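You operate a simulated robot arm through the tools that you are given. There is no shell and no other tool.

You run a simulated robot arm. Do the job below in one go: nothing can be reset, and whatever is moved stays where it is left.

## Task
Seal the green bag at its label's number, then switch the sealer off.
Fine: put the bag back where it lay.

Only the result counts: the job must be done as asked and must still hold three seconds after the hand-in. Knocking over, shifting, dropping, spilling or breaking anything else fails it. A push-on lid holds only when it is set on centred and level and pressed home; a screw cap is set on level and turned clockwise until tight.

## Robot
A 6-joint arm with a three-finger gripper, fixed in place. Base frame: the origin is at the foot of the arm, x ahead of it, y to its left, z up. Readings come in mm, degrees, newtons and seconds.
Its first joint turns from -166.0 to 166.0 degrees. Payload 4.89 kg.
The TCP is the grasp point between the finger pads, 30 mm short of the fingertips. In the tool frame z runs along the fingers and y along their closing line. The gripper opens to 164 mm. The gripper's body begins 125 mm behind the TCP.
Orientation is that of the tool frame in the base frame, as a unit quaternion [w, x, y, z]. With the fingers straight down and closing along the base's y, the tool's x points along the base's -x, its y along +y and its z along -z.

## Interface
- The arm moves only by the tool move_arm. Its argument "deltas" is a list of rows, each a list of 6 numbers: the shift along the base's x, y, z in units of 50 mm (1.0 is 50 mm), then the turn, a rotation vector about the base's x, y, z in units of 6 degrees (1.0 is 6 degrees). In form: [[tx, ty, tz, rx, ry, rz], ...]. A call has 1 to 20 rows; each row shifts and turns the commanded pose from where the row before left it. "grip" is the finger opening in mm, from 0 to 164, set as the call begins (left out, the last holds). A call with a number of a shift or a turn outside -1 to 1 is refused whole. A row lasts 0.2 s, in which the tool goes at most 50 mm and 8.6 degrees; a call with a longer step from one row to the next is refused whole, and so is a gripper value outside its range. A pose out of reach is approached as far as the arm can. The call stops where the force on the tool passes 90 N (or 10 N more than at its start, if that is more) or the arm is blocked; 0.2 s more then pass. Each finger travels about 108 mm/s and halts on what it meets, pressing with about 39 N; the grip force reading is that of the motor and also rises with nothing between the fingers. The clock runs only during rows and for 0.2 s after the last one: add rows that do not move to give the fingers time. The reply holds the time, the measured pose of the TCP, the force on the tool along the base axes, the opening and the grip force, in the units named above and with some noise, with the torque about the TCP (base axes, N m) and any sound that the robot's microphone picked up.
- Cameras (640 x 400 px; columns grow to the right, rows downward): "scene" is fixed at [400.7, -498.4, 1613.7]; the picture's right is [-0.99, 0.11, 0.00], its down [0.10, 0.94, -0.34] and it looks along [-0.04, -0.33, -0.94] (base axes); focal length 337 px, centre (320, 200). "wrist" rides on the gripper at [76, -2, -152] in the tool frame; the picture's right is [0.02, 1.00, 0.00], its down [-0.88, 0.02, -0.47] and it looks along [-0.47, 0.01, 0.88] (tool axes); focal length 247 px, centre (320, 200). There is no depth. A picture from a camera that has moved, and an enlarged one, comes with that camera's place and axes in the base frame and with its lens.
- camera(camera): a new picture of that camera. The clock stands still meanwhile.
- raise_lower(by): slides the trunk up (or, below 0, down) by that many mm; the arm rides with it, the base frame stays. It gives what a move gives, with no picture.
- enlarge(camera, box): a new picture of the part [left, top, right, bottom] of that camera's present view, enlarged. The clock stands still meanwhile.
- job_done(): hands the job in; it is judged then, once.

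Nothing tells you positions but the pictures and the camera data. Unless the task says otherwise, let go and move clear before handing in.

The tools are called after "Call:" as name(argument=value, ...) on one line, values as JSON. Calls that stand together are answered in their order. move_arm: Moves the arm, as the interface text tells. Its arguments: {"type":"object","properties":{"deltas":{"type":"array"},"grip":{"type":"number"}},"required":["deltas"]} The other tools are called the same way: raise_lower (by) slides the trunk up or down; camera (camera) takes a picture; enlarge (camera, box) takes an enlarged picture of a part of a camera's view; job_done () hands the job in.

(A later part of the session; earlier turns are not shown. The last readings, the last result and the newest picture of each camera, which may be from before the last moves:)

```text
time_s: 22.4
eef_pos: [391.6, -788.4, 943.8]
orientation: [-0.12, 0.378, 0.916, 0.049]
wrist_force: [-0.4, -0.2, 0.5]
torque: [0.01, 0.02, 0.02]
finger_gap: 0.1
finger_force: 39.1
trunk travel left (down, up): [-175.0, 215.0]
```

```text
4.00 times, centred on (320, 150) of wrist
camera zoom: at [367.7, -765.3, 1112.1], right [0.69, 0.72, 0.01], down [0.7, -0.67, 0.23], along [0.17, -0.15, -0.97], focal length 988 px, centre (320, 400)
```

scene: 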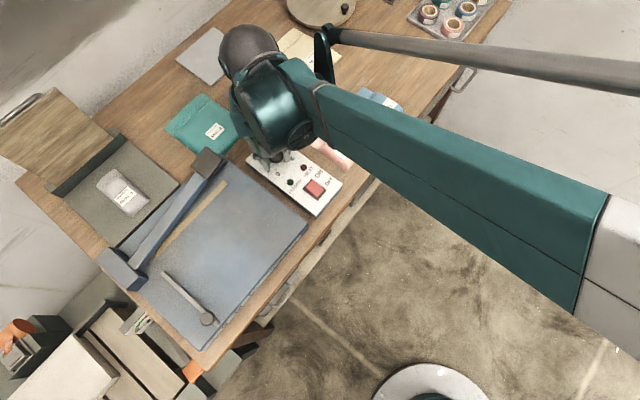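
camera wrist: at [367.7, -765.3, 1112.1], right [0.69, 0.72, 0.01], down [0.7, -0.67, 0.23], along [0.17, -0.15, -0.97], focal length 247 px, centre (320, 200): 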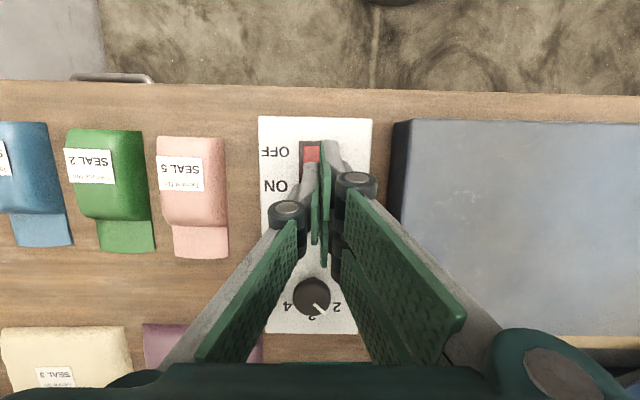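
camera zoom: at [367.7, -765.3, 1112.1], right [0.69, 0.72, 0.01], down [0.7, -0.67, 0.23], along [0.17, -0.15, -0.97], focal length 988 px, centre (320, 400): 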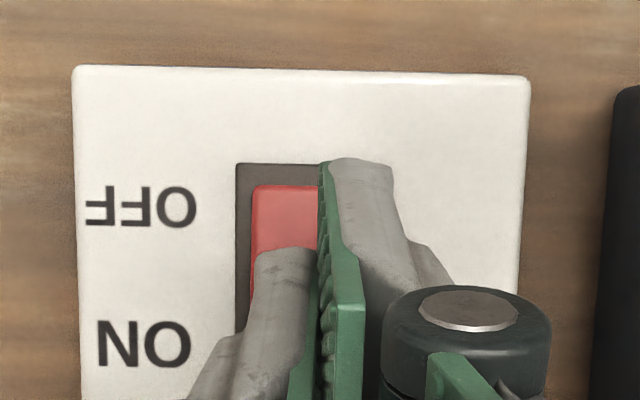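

The gripper has one finger on one side and a pair on the other. A cleaner press is to open it and use just the single finger on the ON end, with the pair hanging out over the bench's front edge. I'll lift, level and turn the tool for that.

Call:
move_arm(deltas=[[0, 0, 0.6, 0, 0, 0], [0, 0, 0.6, 0, 0, 0], [0, 0, 0, -0.589, -0.589, 0], [0, 0, 0, -0.589, -0.589, 0], [0, 0, 0, -0.589, -0.589, 0], [0, 0, 0, 0, 0, 0]], grip=0)

Call:
move_arm(deltas=[[-0.0475, 0.0476, 0, 0, 0, 1], [-0.0475, 0.0476, 0, 0, 0, 1], [-0.0475, 0.0476, 0, 0, 0, 1], [-0.0475, 0.0476, 0, 0, 0, 1], [-0.0475, 0.0476, 0, 0, 0, 1], [-0.0475, 0.0476, 0, 0, 0, 1], [-0.0475, 0.0476, 0, 0, 0, 1], [-0.0475, 0.0476, 0, 0, 0, 1], [-0.0475, 0.0476, 0, 0, 0, 1], [-0.0475, 0.0476, 0, 0, 0, 1], [-0.0475, 0.0476, 0, 0, 0, 1], [-0.0475, 0.0476, 0, 0, 0, 1], [-0.0475, 0.0476, 0, 0, 0, 1], [-0.0475, 0.0476, 0, 0, 0, 1], [-0.0475, 0.0476, 0, 0, 0, 1], [0, 0, 0, 0, 0, 0]], grip=100)

Call:
camera(camera="wrist")

Call:
enlarge(camera="scene", box=[250, 110, 380, 220])

```text
time_s: 23.8
eef_pos: [391.7, -787.9, 1006.2]
orientation: [0.001, 0.382, 0.924, -0.001]
wrist_force: [0.2, -0.6, 0.2]
torque: [-0.03, -0.01, 0.0]
finger_gap: 0.0
finger_force: 38.9
trunk travel left (down, up): [-175.0, 215.0]
```

```text
time_s: 27.2
eef_pos: [356.5, -752.0, 1006.5]
orientation: [-0.001, -0.385, 0.923, -0.001]
wrist_force: [-0.7, -0.6, 0.2]
torque: [0.0, 0.03, 0.0]
finger_gap: 100.0
finger_force: 0.1
trunk travel left (down, up): [-175.0, 215.0]
```

```text
taken
camera wrist: at [304.2, -806.8, 1159.5], right [-0.72, 0.69, 0.0], down [0.61, 0.64, 0.47], along [0.33, 0.34, -0.88], focal length 247 px, centre (320, 200)
```

wrist: 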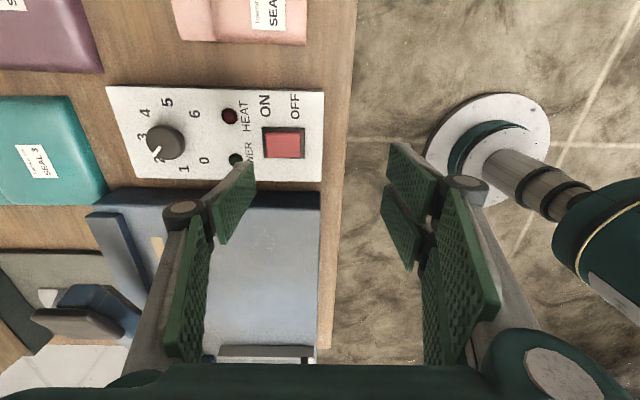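

```text
3.64 times, centred on (315, 165) of scene
camera zoom: at [400.7, -498.4, 1613.7], right [-0.99, 0.11, 0.0], down [0.1, 0.94, -0.34], along [-0.04, -0.33, -0.94], focal length 1227 px, centre (338, 327)
```

zoom: 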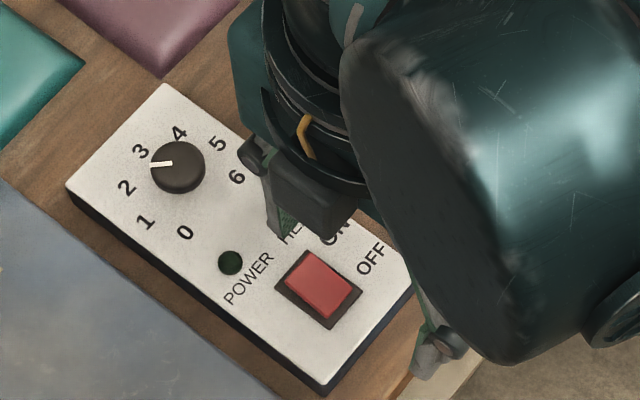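

The single finger is on the panel side and the pair is over the floor. I'll zoom in to locate the rocker's ON end exactly relative to the finger.

Call:
enlarge(camera="wrist", box=[200, 80, 340, 200])

Call:
enlarge(camera="wrist", box=[255, 115, 315, 165])

```text
3.33 times, centred on (270, 140) of wrist
camera zoom: at [304.2, -806.8, 1159.5], right [-0.72, 0.69, 0.0], down [0.61, 0.64, 0.47], along [0.33, 0.34, -0.88], focal length 823 px, centre (487, 400)
```

zoom: 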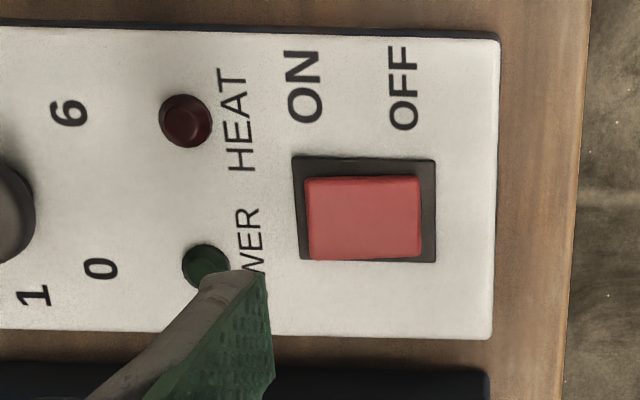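

```text
8.00 times, centred on (285, 140) of wrist
camera zoom: at [304.2, -806.8, 1159.5], right [-0.72, 0.69, 0.0], down [0.61, 0.64, 0.47], along [0.33, 0.34, -0.88], focal length 1976 px, centre (600, 680)
```

zoom: 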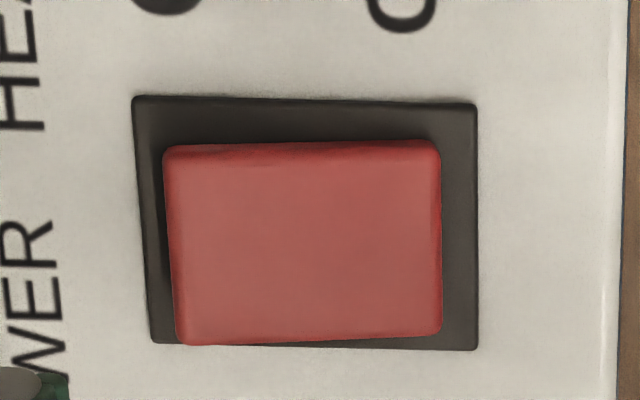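

The ON end of the rocker is the raised one, at w≈842, and the single finger is lined up over it. I'll lower it close, then step down.

Call:
move_arm(deltas=[[0, 0, -0.7, 0, 0, 0], [0, 0, -0.7, 0, 0, 0], [0, 0, 0, 0, 0, 0]])

Call:
enlarge(camera="wrist", box=[190, 100, 330, 220])

Call:
enlarge(camera="scene", box=[280, 150, 360, 220])

```text
time_s: 28.0
eef_pos: [357.2, -752.0, 934.9]
orientation: [-0.001, -0.384, 0.923, 0.0]
wrist_force: [0.1, -0.1, 0.4]
torque: [0.02, 0.01, 0.01]
finger_gap: 99.9
finger_force: 0.1
trunk travel left (down, up): [-175.0, 215.0]
```

```text
3.33 times, centred on (260, 160) of wrist
camera zoom: at [305.6, -807.3, 1088.3], right [-0.72, 0.69, 0.0], down [0.61, 0.64, 0.47], along [0.33, 0.34, -0.88], focal length 823 px, centre (520, 333)
```

zoom: 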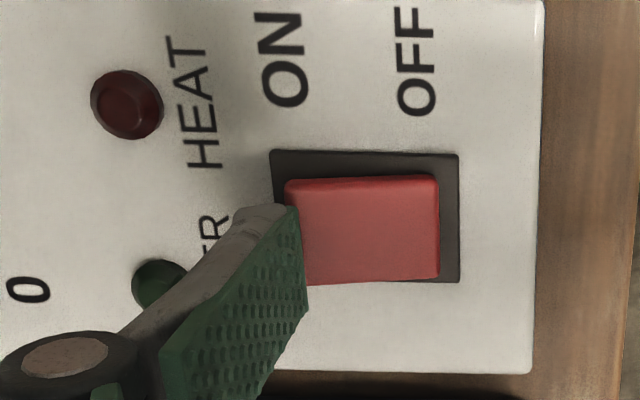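

```text
5.71 times, centred on (320, 185) of scene
camera zoom: at [400.7, -498.4, 1613.7], right [-0.99, 0.11, 0.0], down [0.1, 0.94, -0.34], along [-0.04, -0.33, -0.94], focal length 1928 px, centre (320, 286)
```

zoom: 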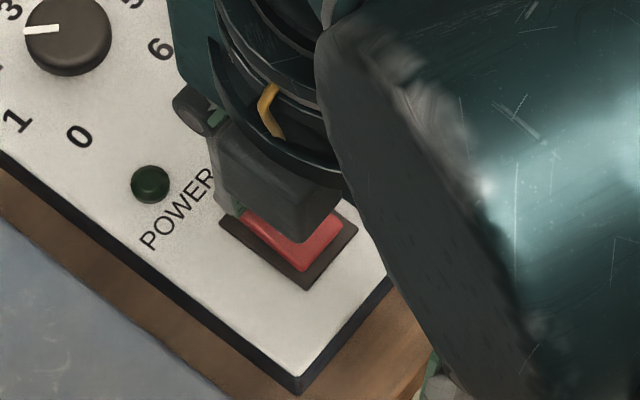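

The finger overlaps the ON end by only about 6 mm. I'll shift 4 mm toward the pivot and step down with force checks.

Call:
move_arm(deltas=[[-0.0566, 0.0566, 0, 0, 0, 0], [0, 0, -0.1, 0, 0, 0], [0, 0, -0.06, 0, 0, 0], [0, 0, 0, 0, 0, 0]])

Call:
move_arm(deltas=[[0, 0, -0.06, 0, 0, 0], [0, 0, 0, 0, 0, 0]])

Call:
enlarge(camera="wrist", box=[190, 100, 330, 220])

```text
time_s: 29.0
eef_pos: [354.3, -748.5, 927.3]
orientation: [0.0, -0.384, 0.923, 0.0]
wrist_force: [-0.1, -0.5, 0.4]
torque: [0.02, 0.0, -0.03]
finger_gap: 99.9
finger_force: 0.0
trunk travel left (down, up): [-175.0, 215.0]
```

```text
time_s: 29.6
eef_pos: [353.7, -748.9, 926.0]
orientation: [0.0, -0.383, 0.924, -0.001]
wrist_force: [1.3, -0.5, 6.9]
torque: [-0.26, -0.27, 0.07]
finger_gap: 101.3
finger_force: 1.3
trunk travel left (down, up): [-175.0, 215.0]
```

```text
3.33 times, centred on (260, 160) of wrist
camera zoom: at [302.3, -803.3, 1078.7], right [-0.72, 0.69, 0.0], down [0.61, 0.64, 0.47], along [0.33, 0.34, -0.88], focal length 823 px, centre (520, 333)
```

zoom: 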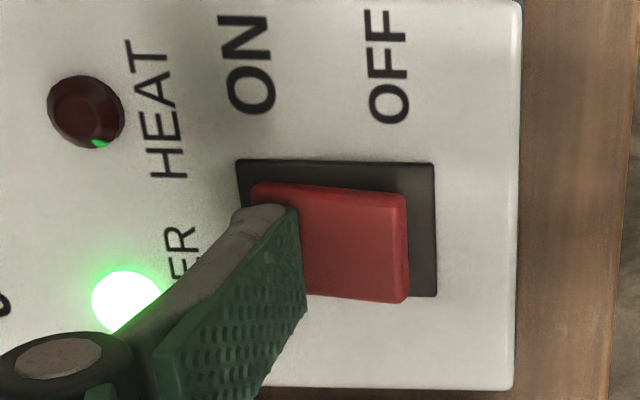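

The POWER lamp came on. I'll lift off and confirm it stays on.

Call:
move_arm(deltas=[[0, 0, 0.6, 0, 0, 0], [0, 0, 0.9, 0, 0, 0], [0, 0, 0, 0, 0, 0]])

Call:
camera(camera="wrist")

Call:
camera(camera="scene")

```text
time_s: 30.4
eef_pos: [353.2, -750.6, 1000.3]
orientation: [0.0, -0.384, 0.923, 0.0]
wrist_force: [-0.3, 1.4, 0.7]
torque: [-0.06, -0.01, 0.02]
finger_gap: 100.5
finger_force: 0.1
trunk travel left (down, up): [-175.0, 215.0]
```

```text
taken
camera wrist: at [301.7, -804.6, 1153.7], right [-0.72, 0.69, 0.0], down [0.61, 0.64, 0.47], along [0.33, 0.34, -0.88], focal length 247 px, centre (320, 200)
```

wrist: 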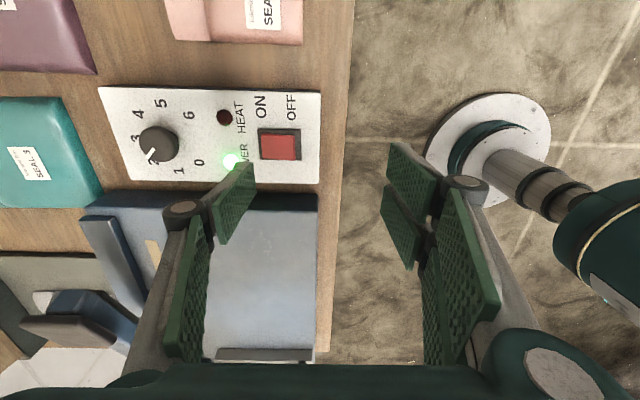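

```text
taken
```

scene: 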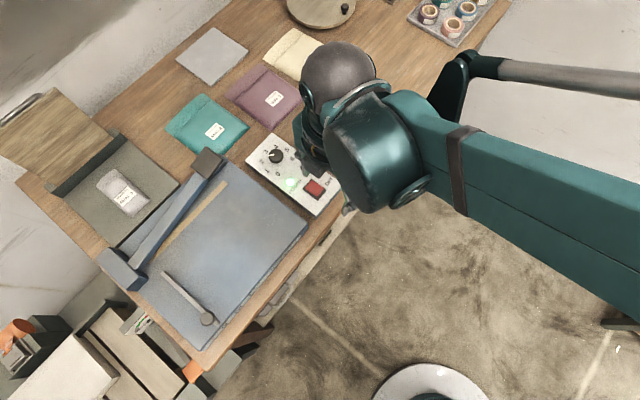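

Power holds on and the dial reads 2. Now I'll move over to the green bag with the tool aligned across its width to measure it.

Call:
move_arm(deltas=[[-0.2107, -0.172, 0.08, 0, 0, -1], [-0.2107, -0.172, 0.08, 0, 0, -1], [-0.2107, -0.172, 0.08, 0, 0, -1], [-0.2107, -0.172, 0.08, 0, 0, -1], [-0.2107, -0.172, 0.08, 0, 0, -1], [-0.2107, -0.172, 0.08, 0, 0, -1], [-0.2107, -0.172, 0.08, 0, 0, -1], [-0.2107, -0.172, 0.08, 0, 0, -1], [-0.2107, -0.172, 0.08, 0, 0, -1], [-0.2107, -0.172, 0.08, 0, 0, -1], [-0.2107, -0.172, 0.08, 0, 0, -1], [-0.2107, -0.172, 0.08, 0, 0, -1], [-0.2107, -0.172, 0.08, 0, 0, -1], [-0.2107, -0.172, 0.08, 0, 0, -1], [-0.2107, -0.172, 0.08, 0, 0, -1], [0, 0, 0, 0, 0, 0]], grip=100)

Call:
camera(camera="wrist")

Call:
enlarge(camera="wrist", box=[220, 90, 420, 240])

```text
time_s: 33.8
eef_pos: [195.0, -878.5, 1060.3]
orientation: [0.0, 0.382, 0.924, 0.0]
wrist_force: [-0.7, -0.3, 0.4]
torque: [-0.02, -0.02, 0.02]
finger_gap: 100.0
finger_force: 0.1
trunk travel left (down, up): [-175.0, 215.0]
```

```text
taken
camera wrist: at [140.1, -826.1, 1212.9], right [0.69, 0.72, 0.0], down [0.64, -0.61, 0.47], along [0.34, -0.33, -0.88], focal length 247 px, centre (320, 200)
```

wrist: 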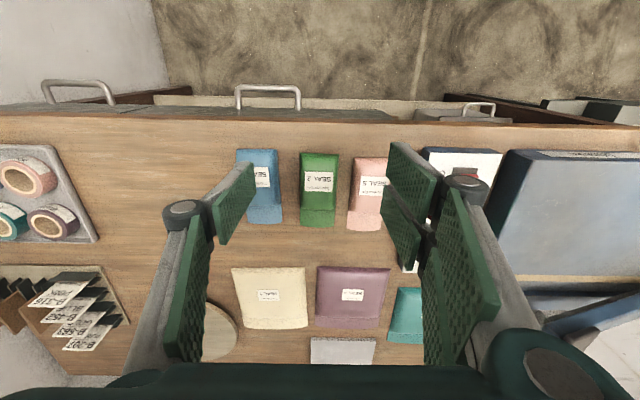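

```text
2.67 times, centred on (320, 165) of wrist
camera zoom: at [140.1, -826.1, 1212.9], right [0.69, 0.72, 0.0], down [0.64, -0.61, 0.47], along [0.34, -0.33, -0.88], focal length 659 px, centre (320, 293)
```

zoom: 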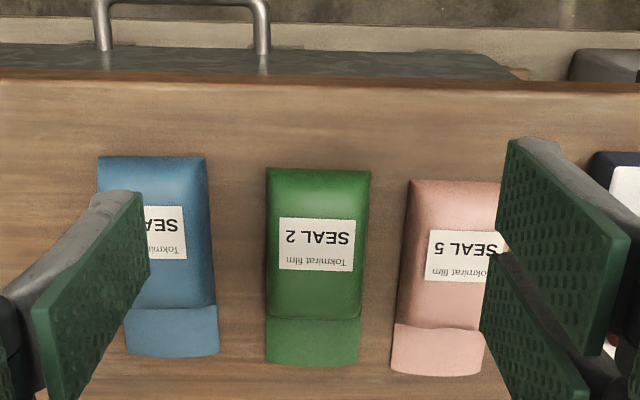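

The view of the bags is clear. The green bag is centred at u≈-483, 57 mm wide, with its body spanning w≈789–883 and the flap out to about 922. There's about 19 mm to the pink bag. I'll set the opening to 66 mm and move above the body.

Call:
move_arm(deltas=[[0.364, -0.361, 0, 0, 0, 0], [0.364, -0.361, 0, 0, 0, 0], [0.364, -0.361, 0, 0, 0, 0], [0, 0, -0.8, 0, 0, 0], [0, 0, -0.8, 0, 0, 0], [0, 0, -0.6, 0, 0, 0], [0, 0, 0, 0, 0, 0]], grip=66)

Call:
camera(camera="wrist")

Call:
enlarge(camera="wrist", box=[230, 70, 410, 230])

Call:
enlarge(camera="scene", box=[300, 60, 440, 180])

```text
time_s: 35.4
eef_pos: [253.5, -932.7, 952.4]
orientation: [0.001, 0.382, 0.924, 0.0]
wrist_force: [-0.2, 0.3, 0.3]
torque: [0.02, 0.01, -0.01]
finger_gap: 65.9
finger_force: 0.1
trunk travel left (down, up): [-175.0, 215.0]
```

```text
taken
camera wrist: at [198.3, -879.8, 1104.2], right [0.69, 0.72, 0.0], down [0.64, -0.61, 0.47], along [0.34, -0.33, -0.88], focal length 247 px, centre (320, 200)
```

wrist: 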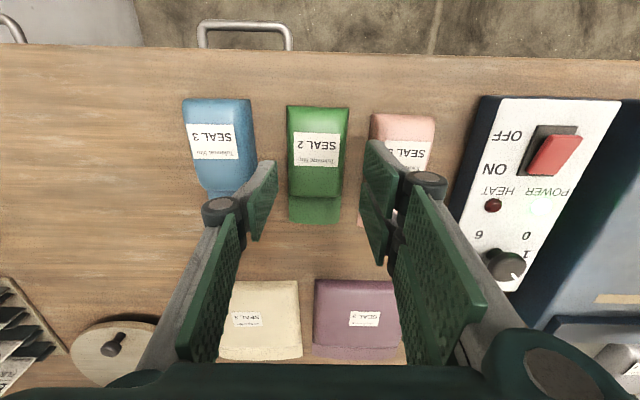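

```text
2.50 times, centred on (320, 150) of wrist
camera zoom: at [198.3, -879.8, 1104.2], right [0.69, 0.72, 0.0], down [0.64, -0.61, 0.47], along [0.34, -0.33, -0.88], focal length 617 px, centre (320, 325)
```

zoom: 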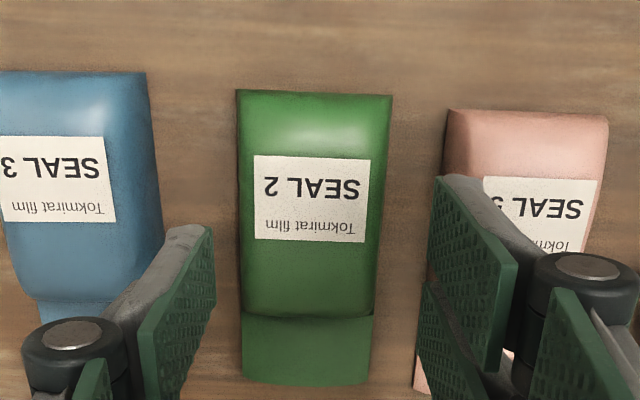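

```text
3.33 times, centred on (370, 120) of scene
camera zoom: at [400.7, -498.4, 1613.7], right [-0.99, 0.11, 0.0], down [0.1, 0.94, -0.34], along [-0.04, -0.33, -0.94], focal length 1125 px, centre (153, 467)
```

zoom: 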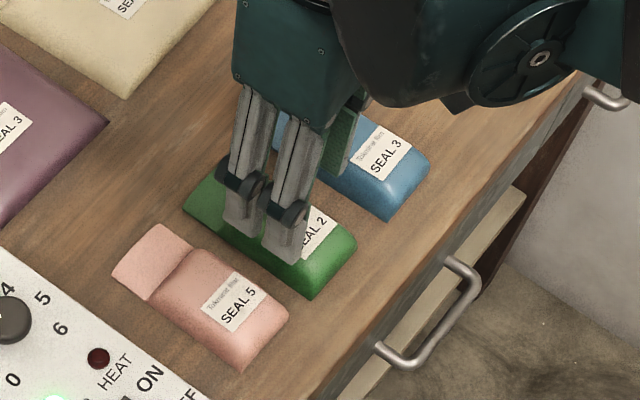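

The TCP is about 3.5 mm too far toward the pink bag. I'll correct that and go down to just above bag height, then check the finger gaps.

Call:
move_arm(deltas=[[-0.046, -0.046, 0, 0, 0, 0], [0, 0, -0.4, 0, 0, 0], [0, 0, 0, 0, 0, 0]], grip=66)

Call:
enlarge(camera="wrist", box=[230, 70, 410, 230])

Call:
enlarge(camera="scene", box=[320, 90, 400, 160])

```text
time_s: 36.2
eef_pos: [248.1, -935.7, 931.7]
orientation: [0.0, 0.382, 0.924, 0.0]
wrist_force: [0.0, -0.4, 0.3]
torque: [0.0, -0.01, -0.04]
finger_gap: 66.1
finger_force: 0.0
trunk travel left (down, up): [-175.0, 215.0]
```

```text
2.50 times, centred on (320, 150) of wrist
camera zoom: at [194.6, -882.4, 1084.4], right [0.69, 0.72, 0.0], down [0.64, -0.61, 0.47], along [0.34, -0.33, -0.88], focal length 617 px, centre (320, 325)
```

zoom: 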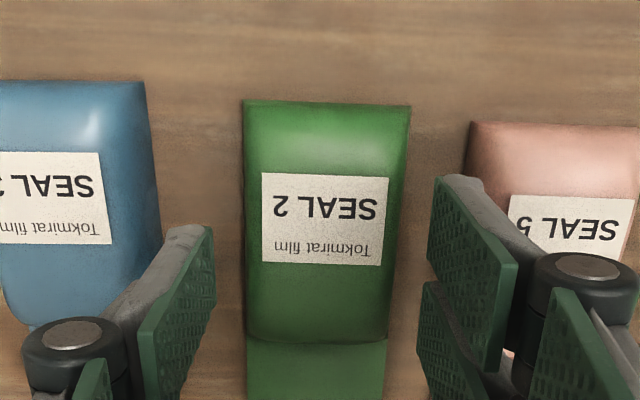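

```text
5.71 times, centred on (360, 125) of scene
camera zoom: at [400.7, -498.4, 1613.7], right [-0.99, 0.11, 0.0], down [0.1, 0.94, -0.34], along [-0.04, -0.33, -0.94], focal length 1928 px, centre (91, 629)
```

zoom: 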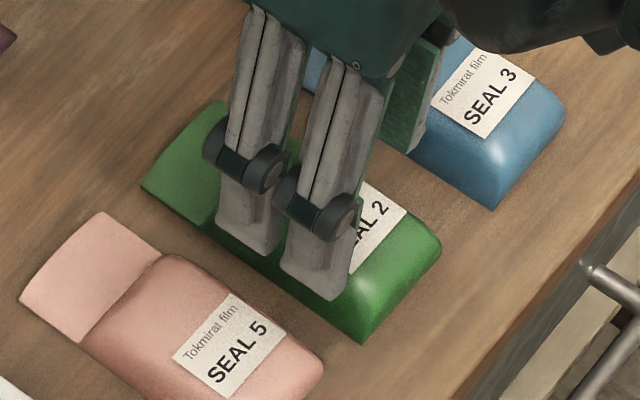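

The alignment is centred on the green bag now. I'll narrow to 63 mm to keep clear of the pink bag and descend beside the body in steps.

Call:
move_arm(deltas=[[0, 0, 0, 0, 0, 0], [0, 0, -0.2, 0, 0, 0], [0, 0, -0.2, 0, 0, 0], [0, 0, -0.16, 0, 0, 0], [0, 0, 0, 0, 0, 0]], grip=63)

Call:
enlarge(camera="wrist", box=[230, 70, 410, 230])

Call:
enlarge(camera="scene", box=[320, 90, 400, 160])

```text
time_s: 37.4
eef_pos: [248.4, -934.9, 903.4]
orientation: [0.001, 0.382, 0.924, 0.0]
wrist_force: [-0.9, -0.6, 0.5]
torque: [-0.01, 0.01, 0.01]
finger_gap: 62.7
finger_force: 0.0
trunk travel left (down, up): [-175.0, 215.0]
```

```text
2.50 times, centred on (320, 150) of wrist
camera zoom: at [194.7, -881.9, 1055.3], right [0.69, 0.72, 0.0], down [0.64, -0.61, 0.47], along [0.34, -0.33, -0.88], focal length 617 px, centre (320, 325)
```

zoom: 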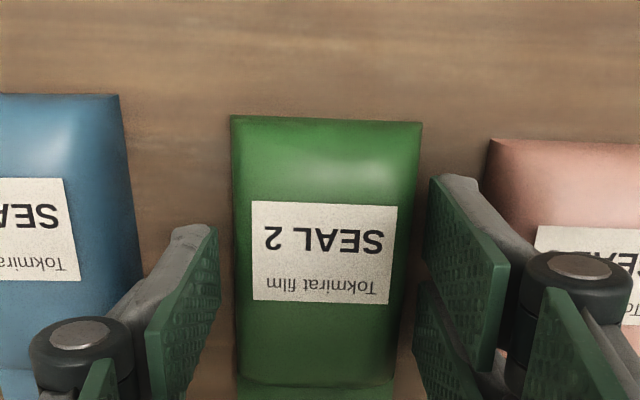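

```text
5.71 times, centred on (360, 125) of scene
camera zoom: at [400.7, -498.4, 1613.7], right [-0.99, 0.11, 0.0], down [0.1, 0.94, -0.34], along [-0.04, -0.33, -0.94], focal length 1928 px, centre (91, 629)
```

zoom: 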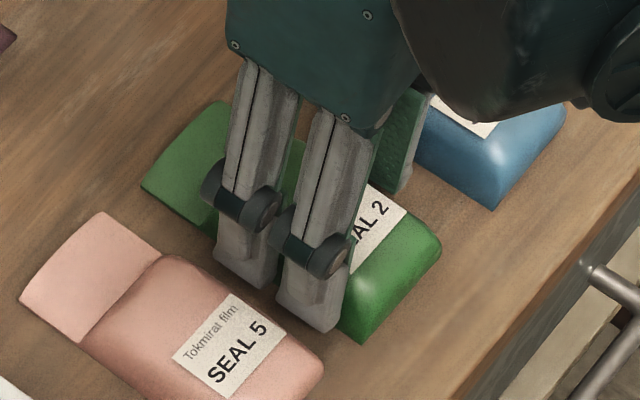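

The fingers are beside the bag and clear of its neighbours, with no contact force. I'll go down a touch and close.

Call:
move_arm(deltas=[[0, 0, -0.07, 0, 0, 0], [0, 0, 0, 0, 0, 0]], grip=63)

Call:
move_arm(deltas=[[0, 0, 0, 0, 0, 0], [0, 0, 0, 0, 0, 0], [0, 0, 0, 0, 0, 0]], grip=40)

Call:
enlarge(camera="wrist", box=[230, 70, 410, 230])

```text
time_s: 38.0
eef_pos: [249.3, -934.5, 899.6]
orientation: [-0.001, 0.382, 0.924, 0.001]
wrist_force: [0.2, 0.4, 0.6]
torque: [0.0, -0.03, -0.05]
finger_gap: 63.1
finger_force: 0.1
trunk travel left (down, up): [-175.0, 215.0]
```

```text
time_s: 38.8
eef_pos: [248.9, -934.2, 899.3]
orientation: [0.0, 0.382, 0.924, 0.0]
wrist_force: [0.8, 0.7, 1.2]
torque: [0.06, 0.09, 0.0]
finger_gap: 57.1
finger_force: 38.2
trunk travel left (down, up): [-175.0, 215.0]
```

```text
2.50 times, centred on (320, 150) of wrist
camera zoom: at [194.8, -881.7, 1052.1], right [0.69, 0.72, 0.0], down [0.64, -0.61, 0.47], along [0.34, -0.33, -0.88], focal length 617 px, centre (320, 325)
```

zoom: 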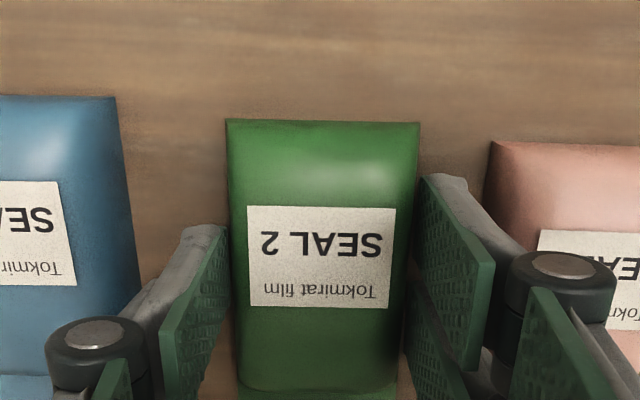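

The bag is gripped at 57 mm. I'll lift it 100 mm and carry it across at constant w to in front of the strip, passing over the panel and staying clear of the lever.

Call:
move_arm(deltas=[[0, 0, 0.3, 0, 0, 0], [0, 0, 0.5, 0, 0, 0], [0, 0, 0.6, 0, 0, 0], [0, 0, 0.6, 0, 0, 0], [0, 0, 0, 0, 0, 0]])

Call:
camera(camera="wrist")

Call:
camera(camera="scene")

```text
time_s: 40.0
eef_pos: [249.0, -935.5, 999.3]
orientation: [0.0, 0.382, 0.924, -0.001]
wrist_force: [-1.2, -1.0, 0.8]
torque: [-0.04, 0.01, 0.01]
finger_gap: 40.0
finger_force: 0.1
trunk travel left (down, up): [-175.0, 215.0]
```

```text
taken
camera wrist: at [195.0, -882.2, 1151.6], right [0.69, 0.72, 0.0], down [0.64, -0.61, 0.47], along [0.34, -0.33, -0.88], focal length 247 px, centre (320, 200)
```

wrist: 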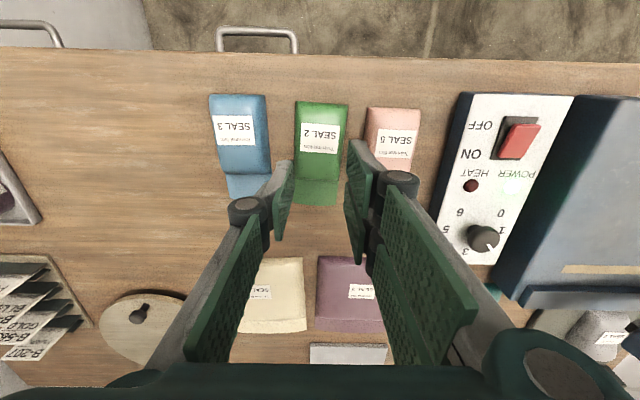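

```text
taken
```

scene: 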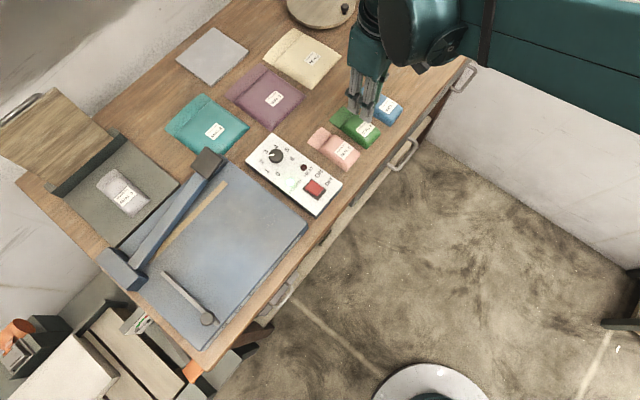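

The bag slipped out: the gap closed to 40 mm and it still lies on the bench. I'll check whether it was disturbed.

Call:
enlarge(camera="wrist", box=[200, 80, 440, 220])

Call:
enlarge(camera="scene", box=[300, 80, 420, 170])

```text
2.67 times, centred on (320, 150) of wrist
camera zoom: at [195.0, -882.2, 1151.6], right [0.69, 0.72, 0.0], down [0.64, -0.61, 0.47], along [0.34, -0.33, -0.88], focal length 659 px, centre (320, 333)
```

zoom: 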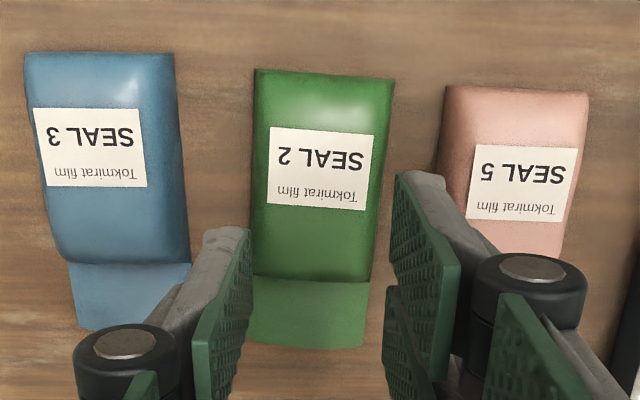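

```text
4.44 times, centred on (360, 125) of scene
camera zoom: at [400.7, -498.4, 1613.7], right [-0.99, 0.11, 0.0], down [0.1, 0.94, -0.34], along [-0.04, -0.33, -0.94], focal length 1500 px, centre (142, 533)
```

zoom: 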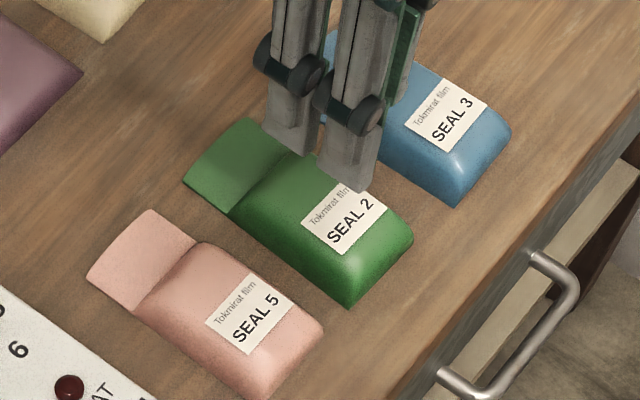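

The bag only turned about 2° and hasn't really moved, so my grip was too high on its rounded sides. I'll reopen, match its yaw and go down until I feel the bench, to grip lower.

Call:
move_arm(deltas=[[0, 0, 0, 0, 0, -0.38], [0, 0, 0, 0, 0, 0]], grip=64)

Call:
move_arm(deltas=[[0, 0, -0.7, 0, 0, 0], [0, 0, -0.6, 0, 0, 0], [0, 0, 0, 0, 0, 0]])

Call:
enlarge(camera="wrist", box=[230, 70, 410, 230])

Call:
enlarge(camera="scene", box=[320, 90, 400, 160])

```text
time_s: 40.6
eef_pos: [249.5, -935.6, 997.8]
orientation: [0.0, 0.4, 0.916, 0.0]
wrist_force: [0.4, 0.7, 0.3]
torque: [0.03, 0.03, 0.01]
finger_gap: 63.9
finger_force: 0.0
trunk travel left (down, up): [-175.0, 215.0]
```

```text
time_s: 41.4
eef_pos: [248.5, -935.7, 931.9]
orientation: [0.0, 0.4, 0.917, 0.0]
wrist_force: [0.6, -0.5, -0.2]
torque: [0.03, -0.01, -0.02]
finger_gap: 63.7
finger_force: 0.1
trunk travel left (down, up): [-175.0, 215.0]
```

```text
2.50 times, centred on (320, 150) of wrist
camera zoom: at [196.3, -880.0, 1085.9], right [0.72, 0.7, 0.0], down [0.61, -0.63, 0.47], along [0.33, -0.34, -0.88], focal length 617 px, centre (320, 325)
```

zoom: 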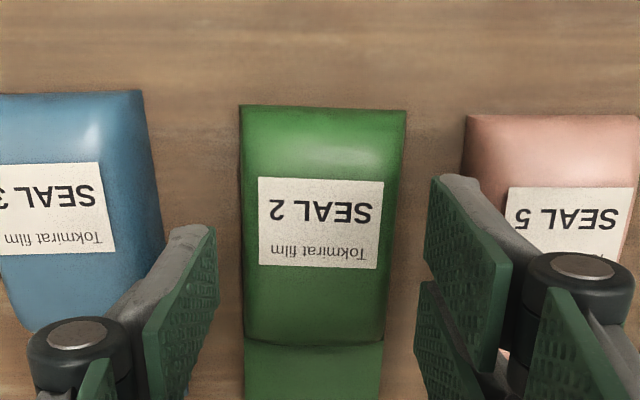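

```text
5.71 times, centred on (360, 125) of scene
camera zoom: at [400.7, -498.4, 1613.7], right [-0.99, 0.11, 0.0], down [0.1, 0.94, -0.34], along [-0.04, -0.33, -0.94], focal length 1928 px, centre (91, 629)
```

zoom: 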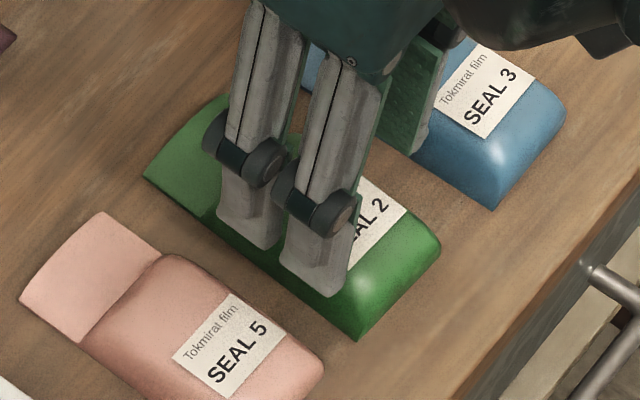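

It's well aligned again. I'll go down past the earlier depth in small steps, watching the force.

Call:
move_arm(deltas=[[0, 0, -0.3, 0, 0, 0], [0, 0, -0.3, 0, 0, 0], [0, 0, -0.06, 0, 0, 0], [0, 0, 0, 0, 0, 0]])

Call:
move_arm(deltas=[[0, 0, -0.06, 0, 0, 0], [0, 0, 0, 0, 0, 0]])

Call:
enlarge(camera="scene", box=[320, 90, 400, 160])

```text
time_s: 42.4
eef_pos: [247.3, -935.5, 900.2]
orientation: [0.0, 0.4, 0.916, 0.0]
wrist_force: [0.3, 0.0, 0.6]
torque: [0.05, -0.01, 0.0]
finger_gap: 63.8
finger_force: 0.0
trunk travel left (down, up): [-175.0, 215.0]
```

```text
time_s: 43.0
eef_pos: [247.7, -934.7, 898.0]
orientation: [0.0, 0.4, 0.917, 0.0]
wrist_force: [0.0, 1.1, 0.0]
torque: [0.0, -0.01, 0.01]
finger_gap: 64.0
finger_force: 0.0
trunk travel left (down, up): [-175.0, 215.0]
```

```text
5.71 times, centred on (360, 125) of scene
camera zoom: at [400.7, -498.4, 1613.7], right [-0.99, 0.11, 0.0], down [0.1, 0.94, -0.34], along [-0.04, -0.33, -0.94], focal length 1928 px, centre (91, 629)
```

zoom: 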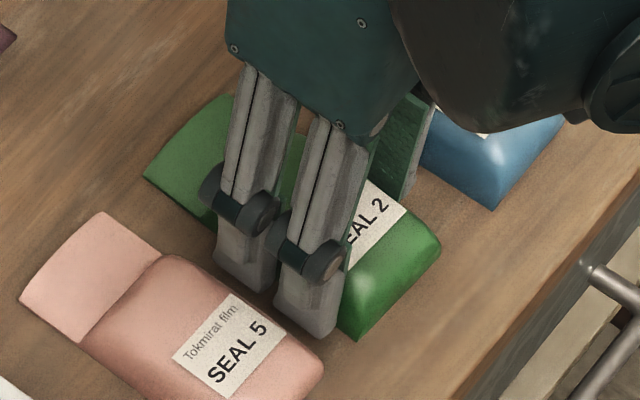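

No bench contact yet at tip z≈868. I'll keep stepping down.

Call:
move_arm(deltas=[[0, 0, -0.06, 0, 0, 0], [0, 0, 0, 0, 0, 0]])

Call:
move_arm(deltas=[[0, 0, -0.06, 0, 0, 0], [0, 0, 0, 0, 0, 0]])

Call:
move_arm(deltas=[[0, 0, -0.06, 0, 0, 0], [0, 0, 0, 0, 0, 0]])

Call:
enlarge(camera="scene", box=[320, 90, 400, 160])

```text
time_s: 43.6
eef_pos: [247.7, -934.5, 896.2]
orientation: [0.0, 0.4, 0.916, 0.0]
wrist_force: [-0.3, 0.3, 0.7]
torque: [0.04, -0.02, -0.03]
finger_gap: 63.7
finger_force: 0.0
trunk travel left (down, up): [-175.0, 215.0]
```

```text
time_s: 44.2
eef_pos: [247.8, -935.2, 892.4]
orientation: [0.0, 0.4, 0.916, 0.0]
wrist_force: [-0.6, 0.7, -0.6]
torque: [0.0, 0.05, 0.0]
finger_gap: 63.9
finger_force: 0.1
trunk travel left (down, up): [-175.0, 215.0]
```

```text
time_s: 44.8
eef_pos: [247.8, -934.0, 889.1]
orientation: [0.001, 0.4, 0.916, 0.0]
wrist_force: [-0.1, -2.2, 9.4]
torque: [0.09, -0.12, -0.07]
finger_gap: 63.7
finger_force: 0.0
trunk travel left (down, up): [-175.0, 215.0]
```

```text
5.71 times, centred on (360, 125) of scene
camera zoom: at [400.7, -498.4, 1613.7], right [-0.99, 0.11, 0.0], down [0.1, 0.94, -0.34], along [-0.04, -0.33, -0.94], focal length 1928 px, centre (91, 629)
```

zoom: 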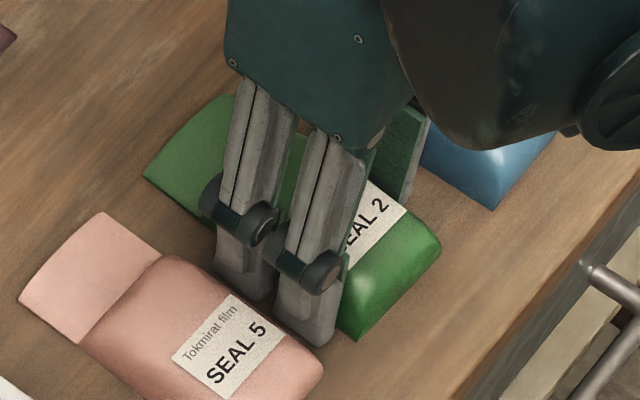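

The bench contact is at tip z≈860. I'll back off 2 mm and close here, then lift slowly in small steps.

Call:
move_arm(deltas=[[0, 0, 0.05, 0, 0, 0], [0, 0, 0, 0, 0, 0]])

Call:
move_arm(deltas=[[0, 0, 0, 0, 0, 0], [0, 0, 0, 0, 0, 0], [0, 0, 0, 0, 0, 0]], grip=30)

Call:
move_arm(deltas=[[0, 0, 0.05, 0, 0, 0], [0, 0, 0.1, 0, 0, 0], [0, 0, 0.1, 0, 0, 0], [0, 0, 0.1, 0, 0, 0], [0, 0, 0, 0, 0, 0]])

Call:
enlarge(camera="scene", box=[320, 90, 400, 160])

Call:
enlarge(camera="wrist", box=[230, 70, 410, 230])

```text
time_s: 45.4
eef_pos: [247.9, -936.5, 890.1]
orientation: [0.0, 0.401, 0.916, 0.0]
wrist_force: [0.1, -1.0, -0.1]
torque: [0.0, 0.02, 0.01]
finger_gap: 63.9
finger_force: 0.1
trunk travel left (down, up): [-175.0, 215.0]
```

```text
time_s: 46.2
eef_pos: [246.3, -936.3, 891.7]
orientation: [0.0, 0.4, 0.917, 0.0]
wrist_force: [0.0, -0.1, -0.5]
torque: [0.01, -0.03, -0.01]
finger_gap: 57.2
finger_force: 38.8
trunk travel left (down, up): [-175.0, 215.0]
```

```text
time_s: 47.4
eef_pos: [247.6, -935.0, 909.5]
orientation: [0.001, 0.4, 0.917, -0.001]
wrist_force: [0.5, -0.1, 0.2]
torque: [-0.01, -0.01, 0.01]
finger_gap: 57.1
finger_force: 38.9
trunk travel left (down, up): [-175.0, 215.0]
```

```text
5.71 times, centred on (360, 125) of scene
camera zoom: at [400.7, -498.4, 1613.7], right [-0.99, 0.11, 0.0], down [0.1, 0.94, -0.34], along [-0.04, -0.33, -0.94], focal length 1928 px, centre (91, 629)
```

zoom: 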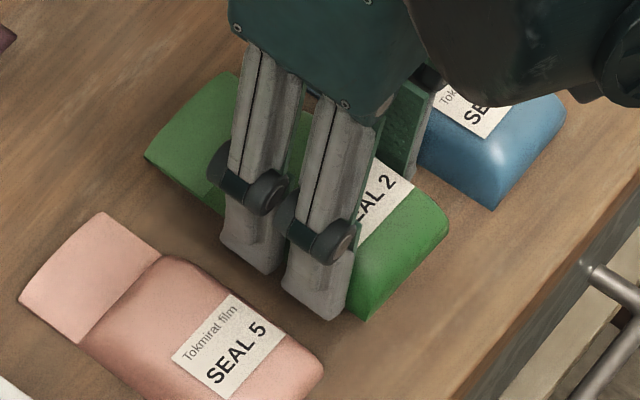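

```text
2.50 times, centred on (320, 150) of wrist
camera zoom: at [195.5, -879.9, 1061.7], right [0.72, 0.7, 0.0], down [0.61, -0.63, 0.47], along [0.33, -0.34, -0.88], focal length 617 px, centre (320, 325)
```

zoom: 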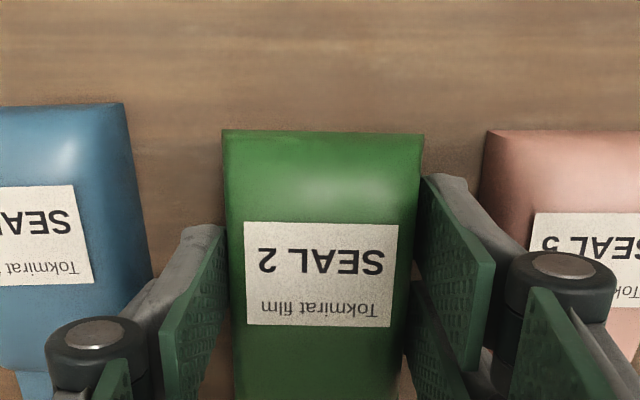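

The bag is lifted and held level this time. I'll raise it slowly, straighten the yaw and carry it over in front of the strip.

Call:
move_arm(deltas=[[0, 0, 0.2, 0, 0, 0], [0, 0, 0.25, 0, 0, 0], [0, 0, 0.25, 0, 0, 0], [0, 0, 0.25, 0, 0, 0], [0, 0, 0.25, 0, 0, 0], [0, 0, 0.25, 0, 0, 0], [0, 0, 0.2, 0, 0, 0], [0, 0, 0.15, 0, 0, 0.19], [0, 0, 0, 0, 0, 0.19], [0, 0, 0, 0, 0, 0]])

Call:
camera(camera="wrist")

Call:
enlarge(camera="scene", box=[320, 70, 420, 160])

```text
time_s: 49.6
eef_pos: [248.6, -934.5, 999.7]
orientation: [0.0, 0.382, 0.924, 0.0]
wrist_force: [0.3, 1.1, -0.6]
torque: [-0.02, -0.01, -0.01]
finger_gap: 56.9
finger_force: 38.7
trunk travel left (down, up): [-175.0, 215.0]
```

```text
taken
camera wrist: at [193.6, -881.4, 1151.9], right [0.69, 0.72, 0.0], down [0.64, -0.61, 0.47], along [0.34, -0.33, -0.88], focal length 247 px, centre (320, 200)
```

wrist: 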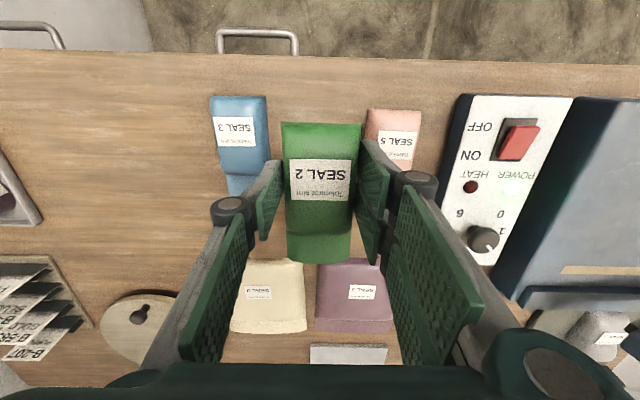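

```text
4.44 times, centred on (370, 115) of scene
camera zoom: at [400.7, -498.4, 1613.7], right [-0.99, 0.11, 0.0], down [0.1, 0.94, -0.34], along [-0.04, -0.33, -0.94], focal length 1500 px, centre (98, 578)
```

zoom: 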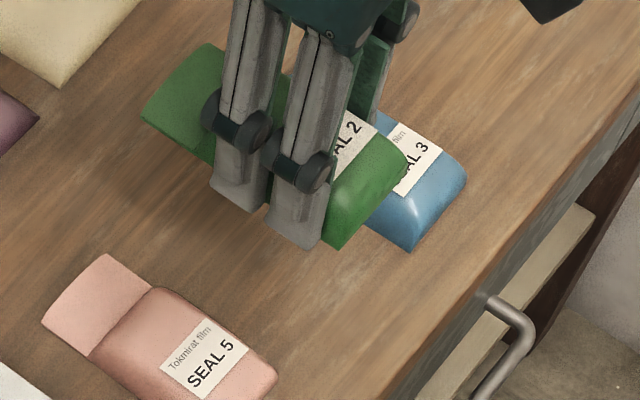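

The bag is secure, so I'll carry it along the bench to u≈-85.

Call:
move_arm(deltas=[[0.25, 0.25, 0, 0, 0, 0], [0.45, 0.45, 0, 0, 0, 0], [0.5, 0.5, 0, 0, 0, 0], [0.5, 0.5, 0, 0, 0, 0], [0.5, 0.5, 0, 0, 0, 0], [0.5, 0.5, 0, 0, 0, 0], [0.5, 0.5, 0, 0, 0, 0], [0.5, 0.5, 0, 0, 0, 0], [0.5, 0.5, 0, 0, 0, 0], [0.5, 0.5, 0, 0, 0, 0], [0.5, 0.5, 0, 0, 0, 0], [0.35, 0.35, 0, 0, 0, 0], [0.1068, 0.1068, 0, 0, 0, 0], [0, 0, 0, 0, 0, 0]])

Call:
camera(camera="wrist")

Call:
camera(camera="scene")

Call:
enlarge(camera="scene", box=[90, 130, 290, 300])

```text
time_s: 52.6
eef_pos: [530.5, -654.6, 998.6]
orientation: [0.001, 0.382, 0.924, 0.001]
wrist_force: [0.4, -0.3, -1.2]
torque: [-0.01, 0.03, 0.01]
finger_gap: 57.1
finger_force: 39.1
trunk travel left (down, up): [-175.0, 215.0]
```

```text
taken
camera wrist: at [476.8, -600.0, 1151.2], right [0.69, 0.72, 0.0], down [0.64, -0.61, 0.47], along [0.34, -0.33, -0.88], focal length 247 px, centre (320, 200)
```

wrist: 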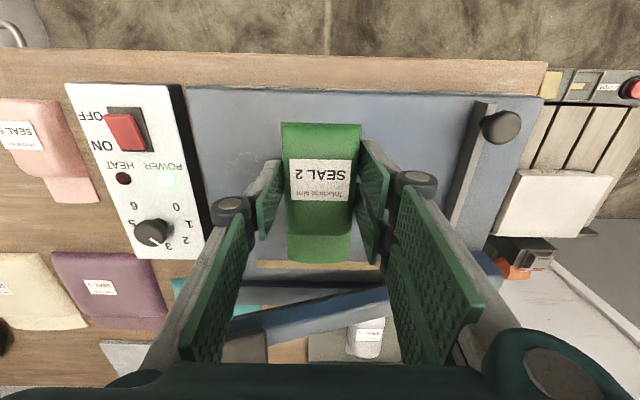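

```text
taken
```

scene: 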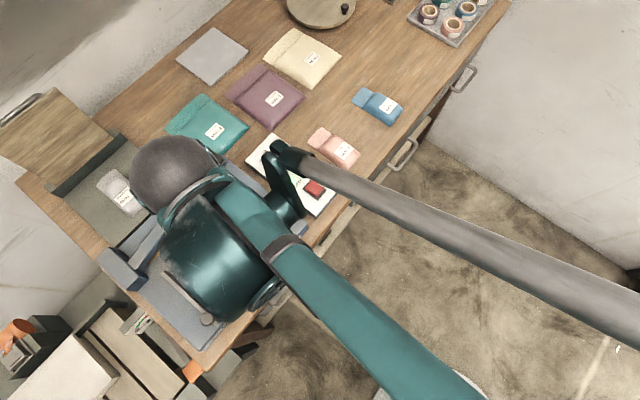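

```text
2.35 times, centred on (190, 215) of scene
camera zoom: at [400.7, -498.4, 1613.7], right [-0.99, 0.11, 0.0], down [0.1, 0.94, -0.34], along [-0.04, -0.33, -0.94], focal length 794 px, centre (626, 165)
```

zoom: 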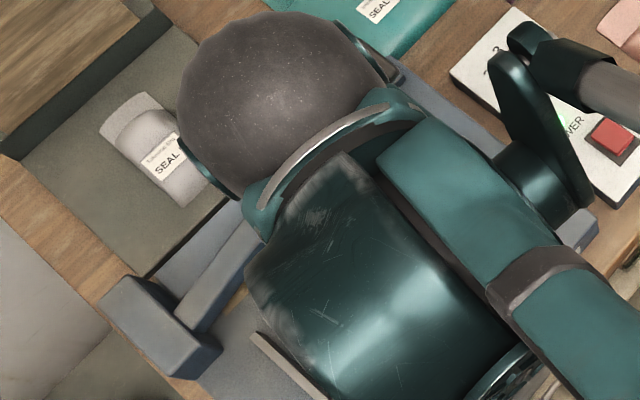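

The bag is in front of the strip, and the bar is still raised behind it. I'll zoom on the strip and bar to set the exact advance.

Call:
enlarge(camera="wrist", box=[220, 200, 420, 340])

Call:
enlarge(camera="wrist", box=[260, 100, 380, 290])

```text
2.86 times, centred on (320, 270) of wrist
camera zoom: at [476.8, -600.0, 1151.2], right [0.69, 0.72, 0.0], down [0.64, -0.61, 0.47], along [0.34, -0.33, -0.88], focal length 706 px, centre (320, 0)
```

zoom: 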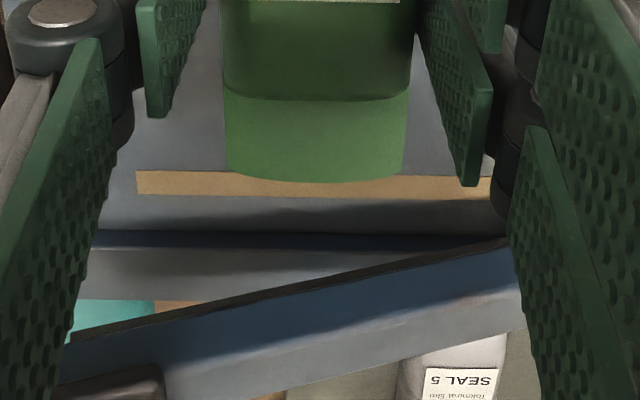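

```text
2.11 times, centred on (320, 195) of wrist
camera zoom: at [476.8, -600.0, 1151.2], right [0.69, 0.72, 0.0], down [0.64, -0.61, 0.47], along [0.34, -0.33, -0.88], focal length 520 px, centre (320, 210)
```

zoom: 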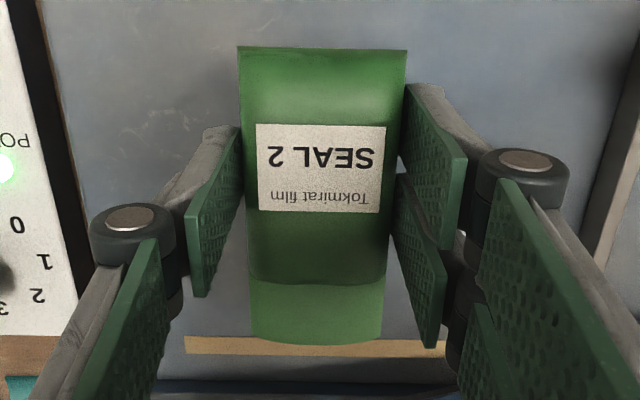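

The strip is at w≈978, z≈917, and the bar's underside is about 60 mm above it here. I'll lower the bag to just above the sealer top, then slide it forward 67 mm so the flap lies over the strip.

Call:
move_arm(deltas=[[0, 0, -0.3, 0, 0, 0], [0, 0, -0.3, 0, 0, 0], [0, 0, -0.2, 0, 0, 0], [0, 0, 0, 0, 0, 0]])

Call:
camera(camera="wrist")

```text
time_s: 53.6
eef_pos: [530.1, -653.4, 958.2]
orientation: [0.0, 0.382, 0.924, 0.0]
wrist_force: [-0.8, 0.0, 0.0]
torque: [0.03, 0.03, -0.04]
finger_gap: 57.0
finger_force: 38.5
trunk travel left (down, up): [-175.0, 215.0]
```

```text
taken
camera wrist: at [476.4, -599.1, 1111.2], right [0.69, 0.72, 0.0], down [0.64, -0.61, 0.47], along [0.34, -0.33, -0.88], focal length 247 px, centre (320, 200)
```

wrist: 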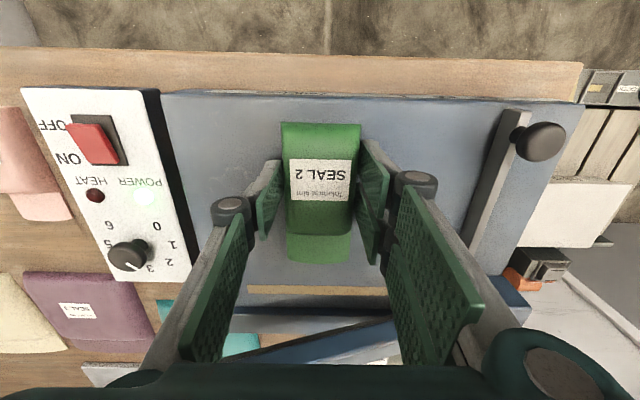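

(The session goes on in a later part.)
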